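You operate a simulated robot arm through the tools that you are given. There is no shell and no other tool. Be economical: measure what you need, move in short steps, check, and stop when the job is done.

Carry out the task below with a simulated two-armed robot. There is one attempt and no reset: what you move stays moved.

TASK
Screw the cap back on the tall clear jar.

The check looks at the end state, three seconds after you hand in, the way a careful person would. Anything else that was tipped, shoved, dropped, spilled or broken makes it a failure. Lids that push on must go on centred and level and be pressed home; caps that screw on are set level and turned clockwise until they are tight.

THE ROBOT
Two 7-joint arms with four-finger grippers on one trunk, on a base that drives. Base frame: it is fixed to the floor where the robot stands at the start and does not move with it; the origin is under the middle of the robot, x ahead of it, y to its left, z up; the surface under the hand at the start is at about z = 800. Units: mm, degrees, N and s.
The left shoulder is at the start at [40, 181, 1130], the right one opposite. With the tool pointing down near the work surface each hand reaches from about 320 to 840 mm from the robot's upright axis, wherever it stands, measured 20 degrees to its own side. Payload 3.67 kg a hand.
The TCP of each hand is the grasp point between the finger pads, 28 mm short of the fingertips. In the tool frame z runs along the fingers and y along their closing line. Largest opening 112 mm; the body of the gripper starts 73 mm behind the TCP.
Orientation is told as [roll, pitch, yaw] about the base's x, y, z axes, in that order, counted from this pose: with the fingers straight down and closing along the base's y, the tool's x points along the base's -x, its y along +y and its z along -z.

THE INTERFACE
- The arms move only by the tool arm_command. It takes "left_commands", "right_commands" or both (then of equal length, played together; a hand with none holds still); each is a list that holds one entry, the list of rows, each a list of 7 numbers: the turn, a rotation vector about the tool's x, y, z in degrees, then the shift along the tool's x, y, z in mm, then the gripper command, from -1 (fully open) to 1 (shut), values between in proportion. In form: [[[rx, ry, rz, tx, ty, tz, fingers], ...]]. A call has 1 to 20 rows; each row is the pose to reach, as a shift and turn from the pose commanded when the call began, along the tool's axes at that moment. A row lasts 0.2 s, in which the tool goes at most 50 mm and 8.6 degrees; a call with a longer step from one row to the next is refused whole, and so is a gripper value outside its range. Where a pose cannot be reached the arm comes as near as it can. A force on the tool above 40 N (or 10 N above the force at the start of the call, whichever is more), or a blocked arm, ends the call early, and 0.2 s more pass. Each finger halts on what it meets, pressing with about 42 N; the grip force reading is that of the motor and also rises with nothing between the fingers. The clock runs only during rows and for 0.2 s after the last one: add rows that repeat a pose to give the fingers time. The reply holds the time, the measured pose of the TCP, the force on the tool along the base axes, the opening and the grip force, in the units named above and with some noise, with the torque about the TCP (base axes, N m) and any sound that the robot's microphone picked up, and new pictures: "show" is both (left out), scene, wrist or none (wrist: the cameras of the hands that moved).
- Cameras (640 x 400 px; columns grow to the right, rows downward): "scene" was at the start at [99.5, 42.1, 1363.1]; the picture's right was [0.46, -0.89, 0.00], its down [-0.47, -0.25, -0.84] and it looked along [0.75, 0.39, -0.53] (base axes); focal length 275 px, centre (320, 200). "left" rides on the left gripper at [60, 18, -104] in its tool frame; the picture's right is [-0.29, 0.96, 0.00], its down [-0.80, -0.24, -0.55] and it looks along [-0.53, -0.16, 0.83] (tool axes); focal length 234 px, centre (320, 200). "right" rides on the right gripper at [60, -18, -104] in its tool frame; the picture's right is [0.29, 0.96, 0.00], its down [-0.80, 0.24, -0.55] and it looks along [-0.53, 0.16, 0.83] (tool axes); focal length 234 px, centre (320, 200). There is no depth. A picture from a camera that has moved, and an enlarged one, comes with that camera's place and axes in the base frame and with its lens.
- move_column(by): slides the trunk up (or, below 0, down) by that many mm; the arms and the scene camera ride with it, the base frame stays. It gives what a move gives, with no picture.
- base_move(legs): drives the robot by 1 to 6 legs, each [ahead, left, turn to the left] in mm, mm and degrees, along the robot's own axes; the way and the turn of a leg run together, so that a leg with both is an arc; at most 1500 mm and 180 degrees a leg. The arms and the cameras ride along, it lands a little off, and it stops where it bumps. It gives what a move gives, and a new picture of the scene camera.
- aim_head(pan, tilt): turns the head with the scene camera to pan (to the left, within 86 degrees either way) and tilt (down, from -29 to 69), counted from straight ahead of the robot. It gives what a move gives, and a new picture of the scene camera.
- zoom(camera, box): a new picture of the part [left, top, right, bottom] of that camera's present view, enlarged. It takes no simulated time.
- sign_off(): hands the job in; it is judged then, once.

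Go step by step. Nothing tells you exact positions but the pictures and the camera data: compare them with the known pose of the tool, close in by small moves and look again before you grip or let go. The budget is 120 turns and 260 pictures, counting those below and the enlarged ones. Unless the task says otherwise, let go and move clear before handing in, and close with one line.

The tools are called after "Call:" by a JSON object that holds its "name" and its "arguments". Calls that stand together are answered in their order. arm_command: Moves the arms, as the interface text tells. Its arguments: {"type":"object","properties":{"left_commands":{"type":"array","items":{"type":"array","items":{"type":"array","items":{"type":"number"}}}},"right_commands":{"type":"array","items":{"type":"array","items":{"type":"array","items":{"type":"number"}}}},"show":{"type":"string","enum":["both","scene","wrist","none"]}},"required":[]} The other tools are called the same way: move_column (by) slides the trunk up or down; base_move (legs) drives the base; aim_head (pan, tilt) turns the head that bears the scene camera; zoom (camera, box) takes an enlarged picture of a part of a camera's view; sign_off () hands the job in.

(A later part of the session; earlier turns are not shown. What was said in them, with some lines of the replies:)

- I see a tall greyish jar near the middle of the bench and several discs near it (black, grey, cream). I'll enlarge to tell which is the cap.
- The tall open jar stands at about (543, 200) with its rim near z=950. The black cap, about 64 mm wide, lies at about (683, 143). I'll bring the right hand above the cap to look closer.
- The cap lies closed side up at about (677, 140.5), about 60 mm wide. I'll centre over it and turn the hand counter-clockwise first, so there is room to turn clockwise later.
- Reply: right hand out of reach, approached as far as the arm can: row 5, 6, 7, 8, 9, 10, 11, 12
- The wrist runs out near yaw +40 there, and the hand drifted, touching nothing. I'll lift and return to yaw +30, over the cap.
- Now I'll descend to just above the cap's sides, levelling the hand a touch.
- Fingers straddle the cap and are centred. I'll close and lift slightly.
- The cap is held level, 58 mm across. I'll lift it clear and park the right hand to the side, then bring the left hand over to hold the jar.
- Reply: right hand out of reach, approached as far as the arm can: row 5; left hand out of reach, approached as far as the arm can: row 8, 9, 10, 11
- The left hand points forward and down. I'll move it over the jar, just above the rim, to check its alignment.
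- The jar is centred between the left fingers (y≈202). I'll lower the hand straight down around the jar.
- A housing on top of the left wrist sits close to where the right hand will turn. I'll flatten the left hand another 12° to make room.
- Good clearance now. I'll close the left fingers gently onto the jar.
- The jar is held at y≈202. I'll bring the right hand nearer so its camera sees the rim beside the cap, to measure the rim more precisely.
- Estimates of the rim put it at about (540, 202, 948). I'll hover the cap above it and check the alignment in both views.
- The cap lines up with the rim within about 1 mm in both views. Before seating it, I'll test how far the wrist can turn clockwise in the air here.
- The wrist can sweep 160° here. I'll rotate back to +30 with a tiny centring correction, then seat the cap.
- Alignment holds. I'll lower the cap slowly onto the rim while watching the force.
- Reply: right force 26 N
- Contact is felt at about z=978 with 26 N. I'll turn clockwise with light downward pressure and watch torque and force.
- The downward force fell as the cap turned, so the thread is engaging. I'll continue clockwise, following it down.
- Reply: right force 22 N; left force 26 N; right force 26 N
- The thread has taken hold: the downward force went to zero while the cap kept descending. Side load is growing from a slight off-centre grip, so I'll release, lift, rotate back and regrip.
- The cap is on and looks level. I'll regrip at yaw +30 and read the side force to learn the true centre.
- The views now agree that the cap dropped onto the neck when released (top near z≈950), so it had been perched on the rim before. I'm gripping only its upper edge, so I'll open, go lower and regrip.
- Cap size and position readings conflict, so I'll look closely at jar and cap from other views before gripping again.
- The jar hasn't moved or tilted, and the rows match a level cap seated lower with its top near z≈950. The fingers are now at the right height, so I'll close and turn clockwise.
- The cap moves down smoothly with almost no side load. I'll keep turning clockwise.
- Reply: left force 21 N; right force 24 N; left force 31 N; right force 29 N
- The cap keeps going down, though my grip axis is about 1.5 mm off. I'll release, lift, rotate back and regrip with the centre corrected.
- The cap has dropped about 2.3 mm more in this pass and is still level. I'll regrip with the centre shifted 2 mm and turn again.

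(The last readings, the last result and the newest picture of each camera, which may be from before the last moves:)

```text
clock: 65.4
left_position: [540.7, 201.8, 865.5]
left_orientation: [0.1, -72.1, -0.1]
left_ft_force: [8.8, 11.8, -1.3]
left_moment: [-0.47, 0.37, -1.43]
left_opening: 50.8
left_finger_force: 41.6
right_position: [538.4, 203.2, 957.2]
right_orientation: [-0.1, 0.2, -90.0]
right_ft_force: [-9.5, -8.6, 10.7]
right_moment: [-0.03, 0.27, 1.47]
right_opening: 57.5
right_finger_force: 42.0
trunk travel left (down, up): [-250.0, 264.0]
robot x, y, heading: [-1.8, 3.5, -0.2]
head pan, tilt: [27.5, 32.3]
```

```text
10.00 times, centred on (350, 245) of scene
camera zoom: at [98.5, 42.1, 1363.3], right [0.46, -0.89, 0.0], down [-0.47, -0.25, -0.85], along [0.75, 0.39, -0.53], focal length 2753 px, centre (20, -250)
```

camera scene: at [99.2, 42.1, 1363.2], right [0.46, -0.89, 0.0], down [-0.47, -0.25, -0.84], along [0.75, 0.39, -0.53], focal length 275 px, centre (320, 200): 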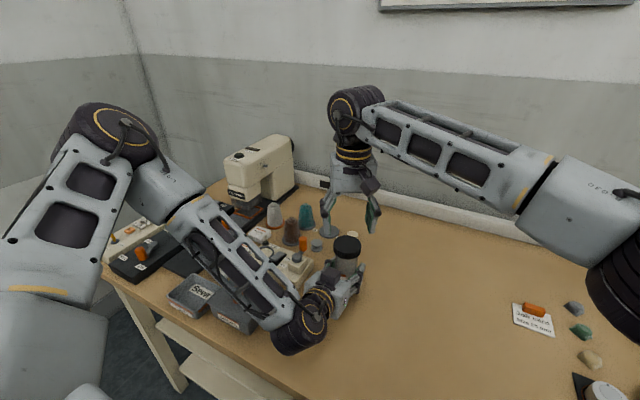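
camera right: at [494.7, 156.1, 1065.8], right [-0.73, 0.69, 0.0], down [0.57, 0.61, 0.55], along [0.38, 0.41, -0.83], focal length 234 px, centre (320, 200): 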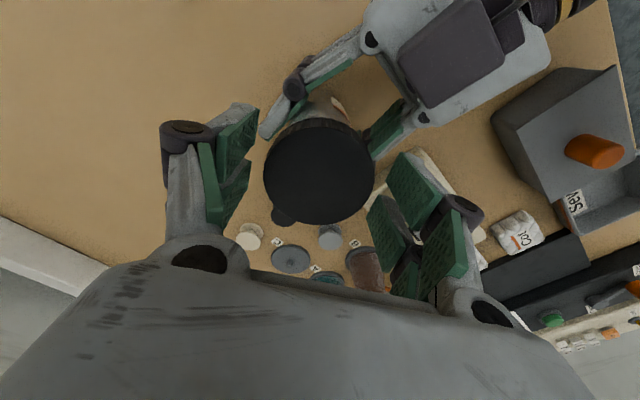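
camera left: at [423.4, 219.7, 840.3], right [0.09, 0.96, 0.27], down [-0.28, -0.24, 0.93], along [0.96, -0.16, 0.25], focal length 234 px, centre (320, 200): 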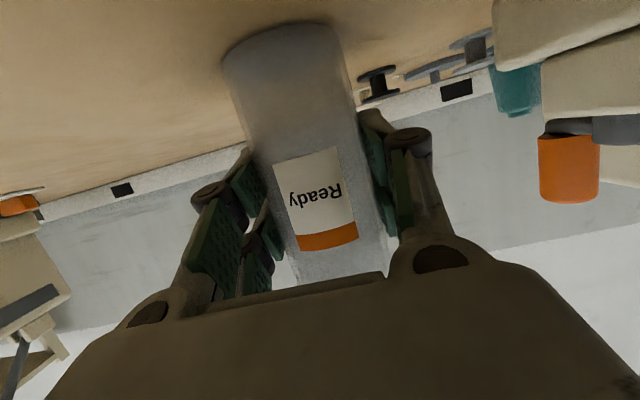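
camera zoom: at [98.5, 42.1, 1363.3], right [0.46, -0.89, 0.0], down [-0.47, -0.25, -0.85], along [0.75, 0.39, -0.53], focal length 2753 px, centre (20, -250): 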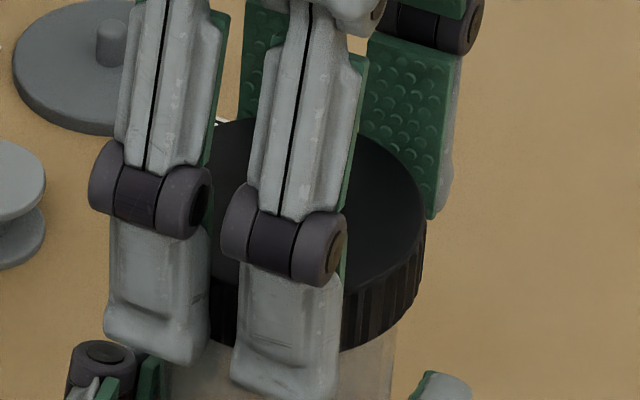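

Torque about the cap has jumped to about 1.5 N·m, so it is tightening. I'll check whether the jar is slipping and add a few more degrees.

Call:
{"name": "arm_command", "arguments": {"right_commands": [[[0, 0, 3, 0, 0, 0, 1], [0, 0, 6, 0, 0, 0, 1], [0, 0, 8, 0, 0, 0, 1], [0, 0, 8, 0, 0, 0, 1]]], "show": "none"}}

Call:
{"name": "zoom", "arguments": {"camera": "left", "box": [180, 0, 460, 300]}}

Call:
{"name": "zoom", "arguments": {"camera": "scene", "box": [310, 220, 390, 310]}}

```text
clock: 66.4
left_position: [540.4, 203.7, 864.6]
left_orientation: [0.0, -72.1, 0.0]
left_ft_force: [4.9, 8.0, 0.7]
left_moment: [0.3, 0.17, -0.65]
left_opening: 52.1
left_finger_force: 42.2
right_position: [538.9, 203.3, 955.9]
right_orientation: [-0.1, 0.1, -97.9]
right_ft_force: [-6.6, -2.7, 10.9]
right_moment: [-0.17, 0.15, 0.7]
right_opening: 57.9
right_finger_force: 42.1
trunk travel left (down, up): [-250.0, 264.0]
robot x, y, heading: [-0.8, 2.3, -0.3]
head pan, tilt: [27.5, 32.3]
```

```text
1.33 times, centred on (320, 150) of left
camera zoom: at [422.7, 219.8, 840.6], right [0.09, 0.96, 0.27], down [-0.28, -0.24, 0.93], along [0.96, -0.16, 0.25], focal length 312 px, centre (320, 267)
```

zoom: 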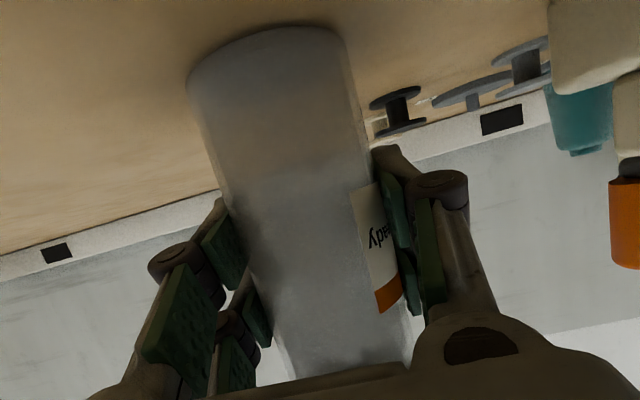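

```text
4.44 times, centred on (350, 265) of scene
camera zoom: at [98.4, 42.3, 1363.2], right [0.46, -0.89, 0.0], down [-0.47, -0.25, -0.85], along [0.75, 0.39, -0.53], focal length 1224 px, centre (187, -89)
```

zoom: 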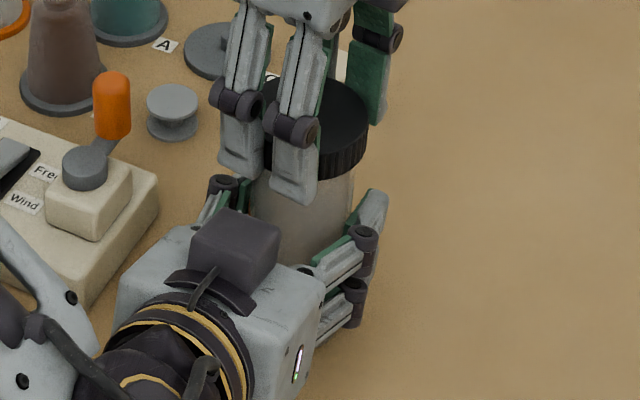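

The jar itself has begun to turn in the left grip along with the cap, which suggests the cap is tight. I'll give one more short clockwise turn to confirm.

Call:
{"name": "arm_command", "arguments": {"right_commands": [[[0, 0, 4, 0, 0, 0, 1], [0, 0, 8, 0, 0, 0, 1], [0, 0, 12, 0, 0, 0, 1]]], "show": "none"}}

Call:
{"name": "zoom", "arguments": {"camera": "left", "box": [180, 0, 460, 300]}}

```text
clock: 67.2
left_position: [539.4, 201.0, 865.4]
left_orientation: [0.0, -72.1, -0.1]
left_ft_force: [2.5, 1.2, 2.5]
left_moment: [0.19, -0.01, -0.78]
left_opening: 52.1
left_finger_force: 41.5
right_position: [538.9, 203.1, 955.8]
right_orientation: [-0.1, 0.1, -110.0]
right_ft_force: [-1.5, 2.3, 8.2]
right_moment: [0.19, -0.15, 0.84]
right_opening: 57.0
right_finger_force: 41.8
trunk travel left (down, up): [-250.0, 264.0]
robot x, y, heading: [3.5, -1.4, -0.3]
head pan, tilt: [27.5, 32.3]
```

```text
1.33 times, centred on (320, 150) of left
camera zoom: at [422.9, 219.5, 840.6], right [0.09, 0.96, 0.27], down [-0.28, -0.24, 0.93], along [0.96, -0.16, 0.25], focal length 312 px, centre (320, 267)
```

zoom: 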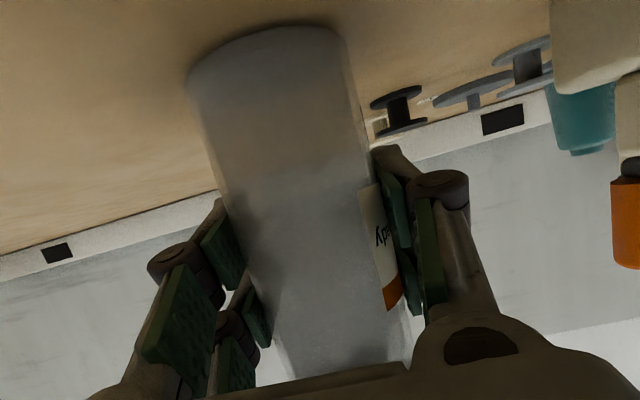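

Call:
{"name": "arm_command", "arguments": {"right_commands": [[[0, 0, 4, 0, 0, 0.3, 1], [0, 0, 8, 0, 0, 0.6, 1], [0, 0, 12, 0, 0, 0.8, 1], [0, 0, 16, 0, 0, 0.8, 1], [0, 0, 20, 0, 0, 0.8, 1]]], "show": "none"}}

Call:
{"name": "zoom", "arguments": {"camera": "left", "box": [180, 0, 460, 300]}}

Call:
{"name": "zoom", "arguments": {"camera": "scene", "box": [325, 225, 375, 265]}}

```text
clock: 68.4
left_position: [539.6, 202.0, 865.5]
left_orientation: [0.0, -72.0, 0.1]
left_ft_force: [1.6, 1.9, -0.4]
left_moment: [0.14, -0.23, -0.83]
left_opening: 50.1
left_finger_force: 42.2
right_position: [538.8, 202.5, 955.4]
right_orientation: [-0.2, 0.0, -130.0]
right_ft_force: [-2.9, 1.8, 10.1]
right_moment: [0.12, 0.22, 0.86]
right_opening: 57.0
right_finger_force: 41.7
trunk travel left (down, up): [-250.0, 264.0]
robot x, y, heading: [2.9, 0.5, -0.0]
head pan, tilt: [27.5, 32.3]
```

```text
1.33 times, centred on (320, 150) of left
camera zoom: at [422.7, 219.9, 840.4], right [0.09, 0.96, 0.27], down [-0.28, -0.24, 0.93], along [0.96, -0.16, 0.25], focal length 312 px, centre (320, 267)
```

zoom: 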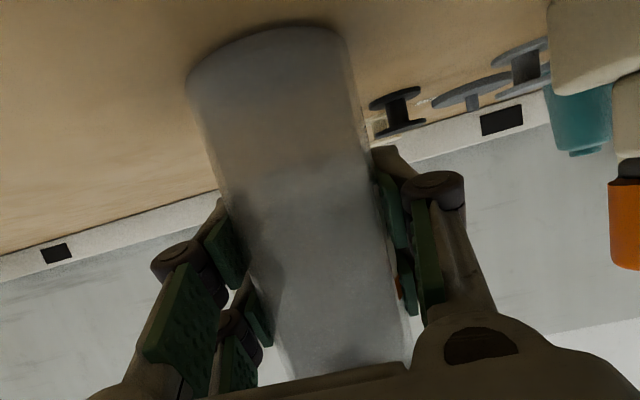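

```text
10.00 times, centred on (350, 245) of scene
camera zoom: at [98.4, 42.2, 1363.2], right [0.46, -0.89, 0.0], down [-0.47, -0.25, -0.85], along [0.75, 0.39, -0.53], focal length 2753 px, centre (20, -250)
```

zoom: 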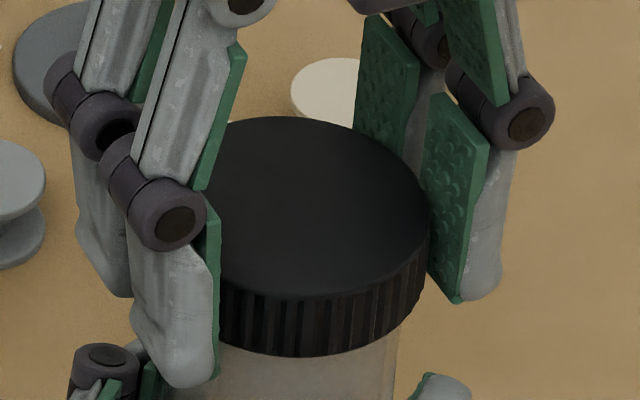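

The jar now turns exactly with the cap at a steady height, so the cap is tight. I'll release the right hand and move it clear.

Call:
{"name": "arm_command", "arguments": {"right_commands": [[[0, 0, 0, 0, 0, -0.8, 0.4], [0, 0, 0, 0, 0, -0.8, -0.4], [0, 0, 0, 0, 0, -0.8, -0.4], [0, 0, 0, 0, 0, -30, -0.4], [0, 0, 0, 0, 0, -70, -0.4], [0, 0, 0, 0, 0, -110, -0.4]]], "show": "none"}}

Call:
{"name": "zoom", "arguments": {"camera": "scene", "box": [310, 220, 390, 310]}}

```text
clock: 69.8
left_position: [539.8, 202.0, 864.6]
left_orientation: [0.1, -72.0, 0.0]
left_ft_force: [-2.0, 0.3, 4.7]
left_moment: [-0.02, 0.02, 0.05]
left_opening: 50.0
left_finger_force: 42.0
right_position: [538.9, 201.1, 1065.7]
right_orientation: [-0.1, 0.0, -130.1]
right_ft_force: [-0.3, -0.6, 0.3]
right_moment: [-0.01, -0.03, -0.01]
right_opening: 78.5
right_finger_force: 0.1
trunk travel left (down, up): [-250.0, 264.0]
robot x, y, heading: [1.6, 2.6, -0.3]
head pan, tilt: [27.5, 32.3]
```

```text
4.44 times, centred on (350, 265) of scene
camera zoom: at [98.7, 42.0, 1363.2], right [0.46, -0.89, 0.0], down [-0.47, -0.25, -0.85], along [0.75, 0.39, -0.53], focal length 1224 px, centre (187, -89)
```

zoom: 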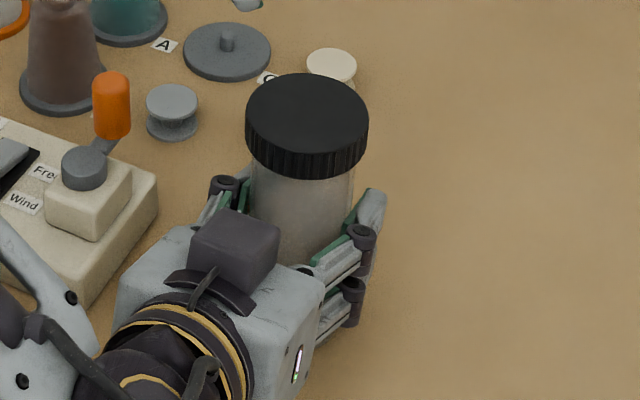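

Call:
{"name": "arm_command", "arguments": {"right_commands": [[[0, 0, 0, -31, 26, 0, -0.4], [0, 0, 0, -62, 52, 0, -0.4], [0, 0, 0, -93, 78, 0, -0.4], [0, 0, 0, -124, 104, 0, -0.4], [0, 0, 0, -153, 128, 0, -0.4], [0, 0, 0, -153, 128, 0, -0.4]]], "show": "none"}}

Call:
{"name": "arm_command", "arguments": {"left_commands": [[[0, 0, 0, 0, 0, 0, 0], [0, 0, 0, 0, 0, 0, -0.3], [0, 0, 0, 0, 0, 0, -0.7], [0, 0, 0, 0, 0, 0, -1], [0, 0, 0, 0, 0, 0, -1], [0, 0, 0, 0, 0, 0, -1]]]}}

Call:
{"name": "zoom", "arguments": {"camera": "scene", "box": [290, 210, 410, 310]}}

```text
clock: 71.2
left_position: [540.4, 202.3, 864.5]
left_orientation: [-0.2, -72.0, 0.2]
left_ft_force: [0.3, -1.2, 3.6]
left_moment: [-0.07, -0.15, -0.08]
left_opening: 50.2
left_finger_force: 42.3
right_position: [539.2, 1.5, 1065.3]
right_orientation: [-0.1, 0.0, -129.9]
right_ft_force: [-0.3, 0.3, -1.0]
right_moment: [-0.05, -0.02, -0.01]
right_opening: 78.6
right_finger_force: 0.1
trunk travel left (down, up): [-250.0, 264.0]
robot x, y, heading: [2.6, 1.1, 0.0]
head pan, tilt: [27.5, 32.3]
```

```text
clock: 72.6
left_position: [540.5, 202.6, 866.0]
left_orientation: [0.0, -72.0, 0.1]
left_ft_force: [0.5, 0.6, 1.3]
left_moment: [0.0, 0.01, 0.02]
left_opening: 112.2
left_finger_force: 0.1
right_position: [541.0, 1.6, 1065.4]
right_orientation: [-0.2, -0.1, -130.0]
right_ft_force: [-0.1, -0.3, 0.0]
right_moment: [0.03, 0.02, 0.02]
right_opening: 78.3
right_finger_force: 0.0
trunk travel left (down, up): [-250.0, 264.0]
robot x, y, heading: [-1.3, 2.6, 0.0]
head pan, tilt: [27.5, 32.3]
camera scene: at [99.5, 42.1, 1363.1], right [0.46, -0.89, 0.0], down [-0.47, -0.25, -0.84], along [0.75, 0.39, -0.53], focal length 275 px, centre (320, 200)
camera left: at [423.4, 219.8, 840.2], right [0.09, 0.96, 0.27], down [-0.28, -0.24, 0.93], along [0.96, -0.16, 0.25], focal length 234 px, centre (320, 200)
```

scene: 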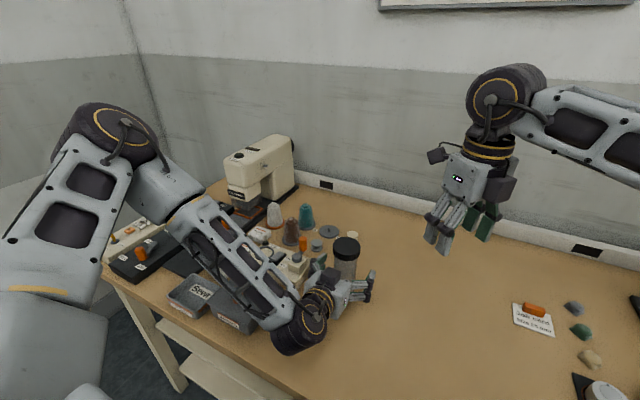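
left: 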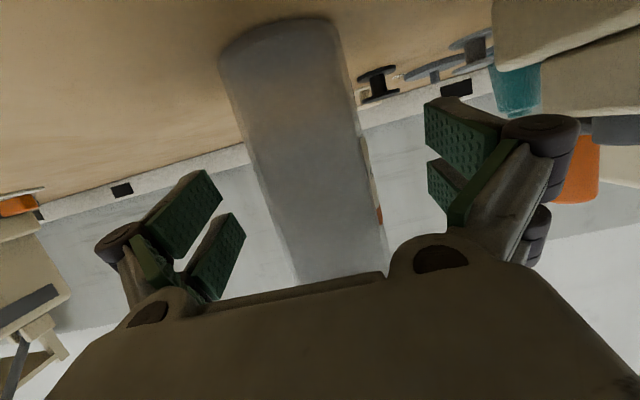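

```text
4.00 times, centred on (350, 260) of scene
camera zoom: at [99.5, 42.1, 1363.1], right [0.46, -0.89, 0.0], down [-0.47, -0.25, -0.84], along [0.75, 0.39, -0.53], focal length 1101 px, centre (200, -40)
```

zoom: 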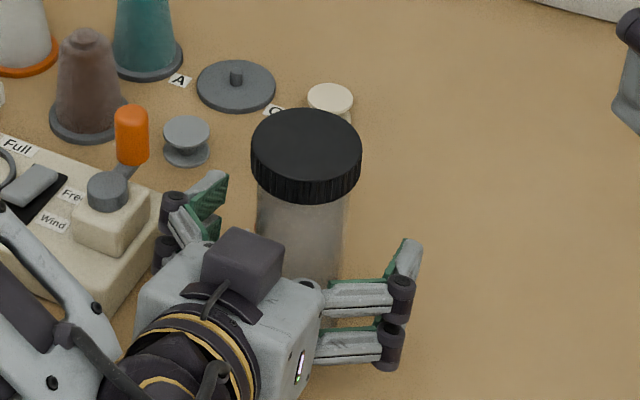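

Both hands have let go and the jar stands upright. I'll raise the left hand straight up and away.

Call:
{"name": "arm_command", "arguments": {"left_commands": [[[0, 0, 0, -28.5, 0, -9.3, -1], [0, 0, 0, -57, 0, -18.5, -1], [0, 6, 0, -85.6, 0, -27.8, -1], [0, 12, 0, -114, 0, -37, -1], [0, 12, 0, -142.6, 0, -46.3, -1], [0, 12, 0, -171, 0, -55.6, -1], [0, 12, 0, -185, 0, -60, -1]]], "show": "scene"}}

Call:
{"name": "zoom", "arguments": {"camera": "scene", "box": [290, 200, 410, 310]}}

```text
clock: 74.2
left_position: [541.3, 201.8, 1060.5]
left_orientation: [-0.1, -60.0, -0.1]
left_ft_force: [-0.1, -0.8, 0.0]
left_moment: [0.0, -0.02, 0.0]
left_opening: 111.7
left_finger_force: 0.0
right_position: [539.5, 2.2, 1065.5]
right_orientation: [-0.1, 0.0, -130.0]
right_ft_force: [0.6, 0.3, 0.0]
right_moment: [-0.01, 0.02, -0.02]
right_opening: 78.3
right_finger_force: 0.0
trunk travel left (down, up): [-250.0, 264.0]
robot x, y, heading: [-2.6, 1.8, -0.2]
head pan, tilt: [27.5, 32.3]
camera scene: at [99.5, 41.8, 1363.1], right [0.46, -0.89, 0.0], down [-0.47, -0.25, -0.84], along [0.75, 0.39, -0.53], focal length 275 px, centre (320, 200)
```

scene: 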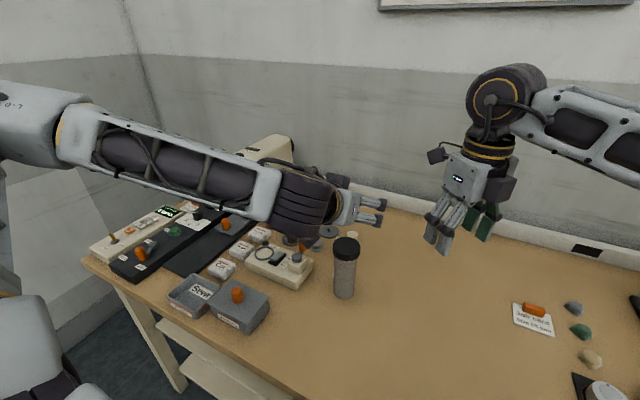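

```text
3.64 times, centred on (350, 255) of scene
camera zoom: at [99.5, 41.8, 1363.1], right [0.46, -0.89, 0.0], down [-0.47, -0.25, -0.84], along [0.75, 0.39, -0.53], focal length 1001 px, centre (211, 0)
```

zoom: 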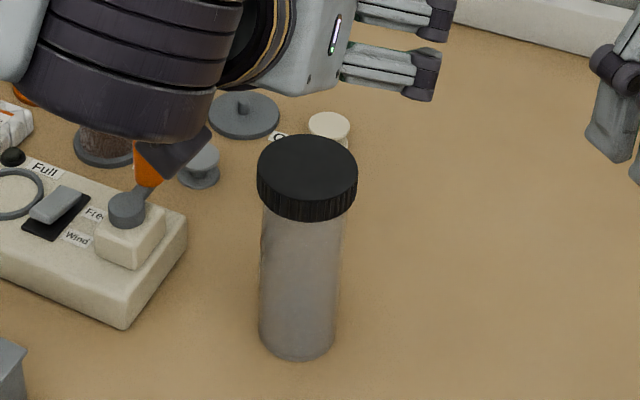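

The jar stands upright in place with the cap level. I'll move the left hand aside, well above everything, for a last check.

Call:
{"name": "arm_command", "arguments": {"left_commands": [[[0, 6, 0, -2, 40, -2, -1], [0, 12, 0, -4, 80, -4, -1], [0, 18, 0, -8, 120, -8, -1], [0, 24, 0, -12, 160, -12, -1], [0, 24, 0, -12, 160, -12, -1]]], "show": "scene"}}

Call:
{"name": "zoom", "arguments": {"camera": "scene", "box": [320, 225, 370, 305]}}

```text
clock: 75.4
left_position: [536.0, 358.9, 1076.2]
left_orientation: [0.0, -35.9, 0.1]
left_ft_force: [-0.5, -0.2, -0.4]
left_moment: [0.01, -0.03, 0.01]
left_opening: 112.0
left_finger_force: 0.0
right_position: [540.3, 1.6, 1065.5]
right_orientation: [-0.2, 0.0, -130.0]
right_ft_force: [0.4, 0.6, 0.0]
right_moment: [0.01, 0.02, -0.01]
right_opening: 78.3
right_finger_force: 0.0
trunk travel left (down, up): [-250.0, 264.0]
robot x, y, heading: [2.9, 1.5, 0.2]
head pan, tilt: [27.5, 32.3]
camera scene: at [99.6, 41.3, 1363.1], right [0.46, -0.89, 0.0], down [-0.47, -0.25, -0.84], along [0.75, 0.39, -0.53], focal length 275 px, centre (320, 200)
```

scene: 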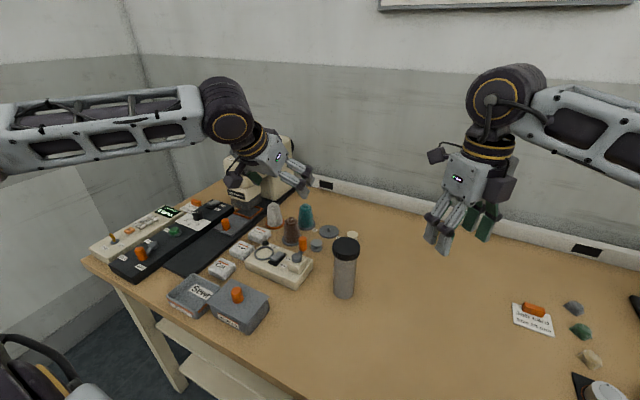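

```text
5.00 times, centred on (345, 265) of scene
camera zoom: at [99.6, 41.3, 1363.1], right [0.46, -0.89, 0.0], down [-0.47, -0.25, -0.84], along [0.75, 0.39, -0.53], focal length 1377 px, centre (195, -125)
```

zoom: 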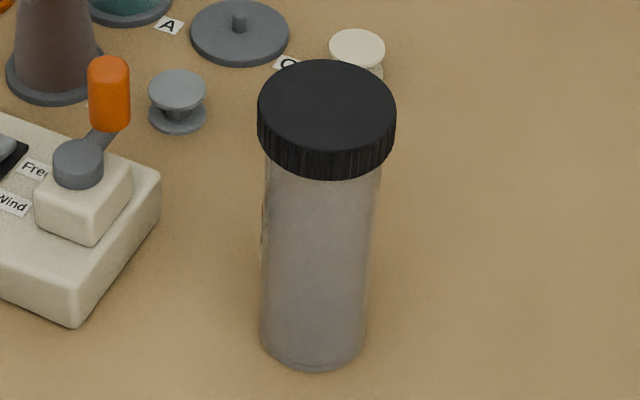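

The jar is upright with its cap level and tight, everything else is where it was, and both hands are clear, so I'm handing in.

Call:
{"name": "sign_off", "arguments": {}}

```text
The job is handed in.
```

The cap is screwed onto the tall clear jar, level and turned clockwise until the jar itself turned with it. The jar stands upright where it was, but it turned in the grip, so its "Ready" label now faces another way.
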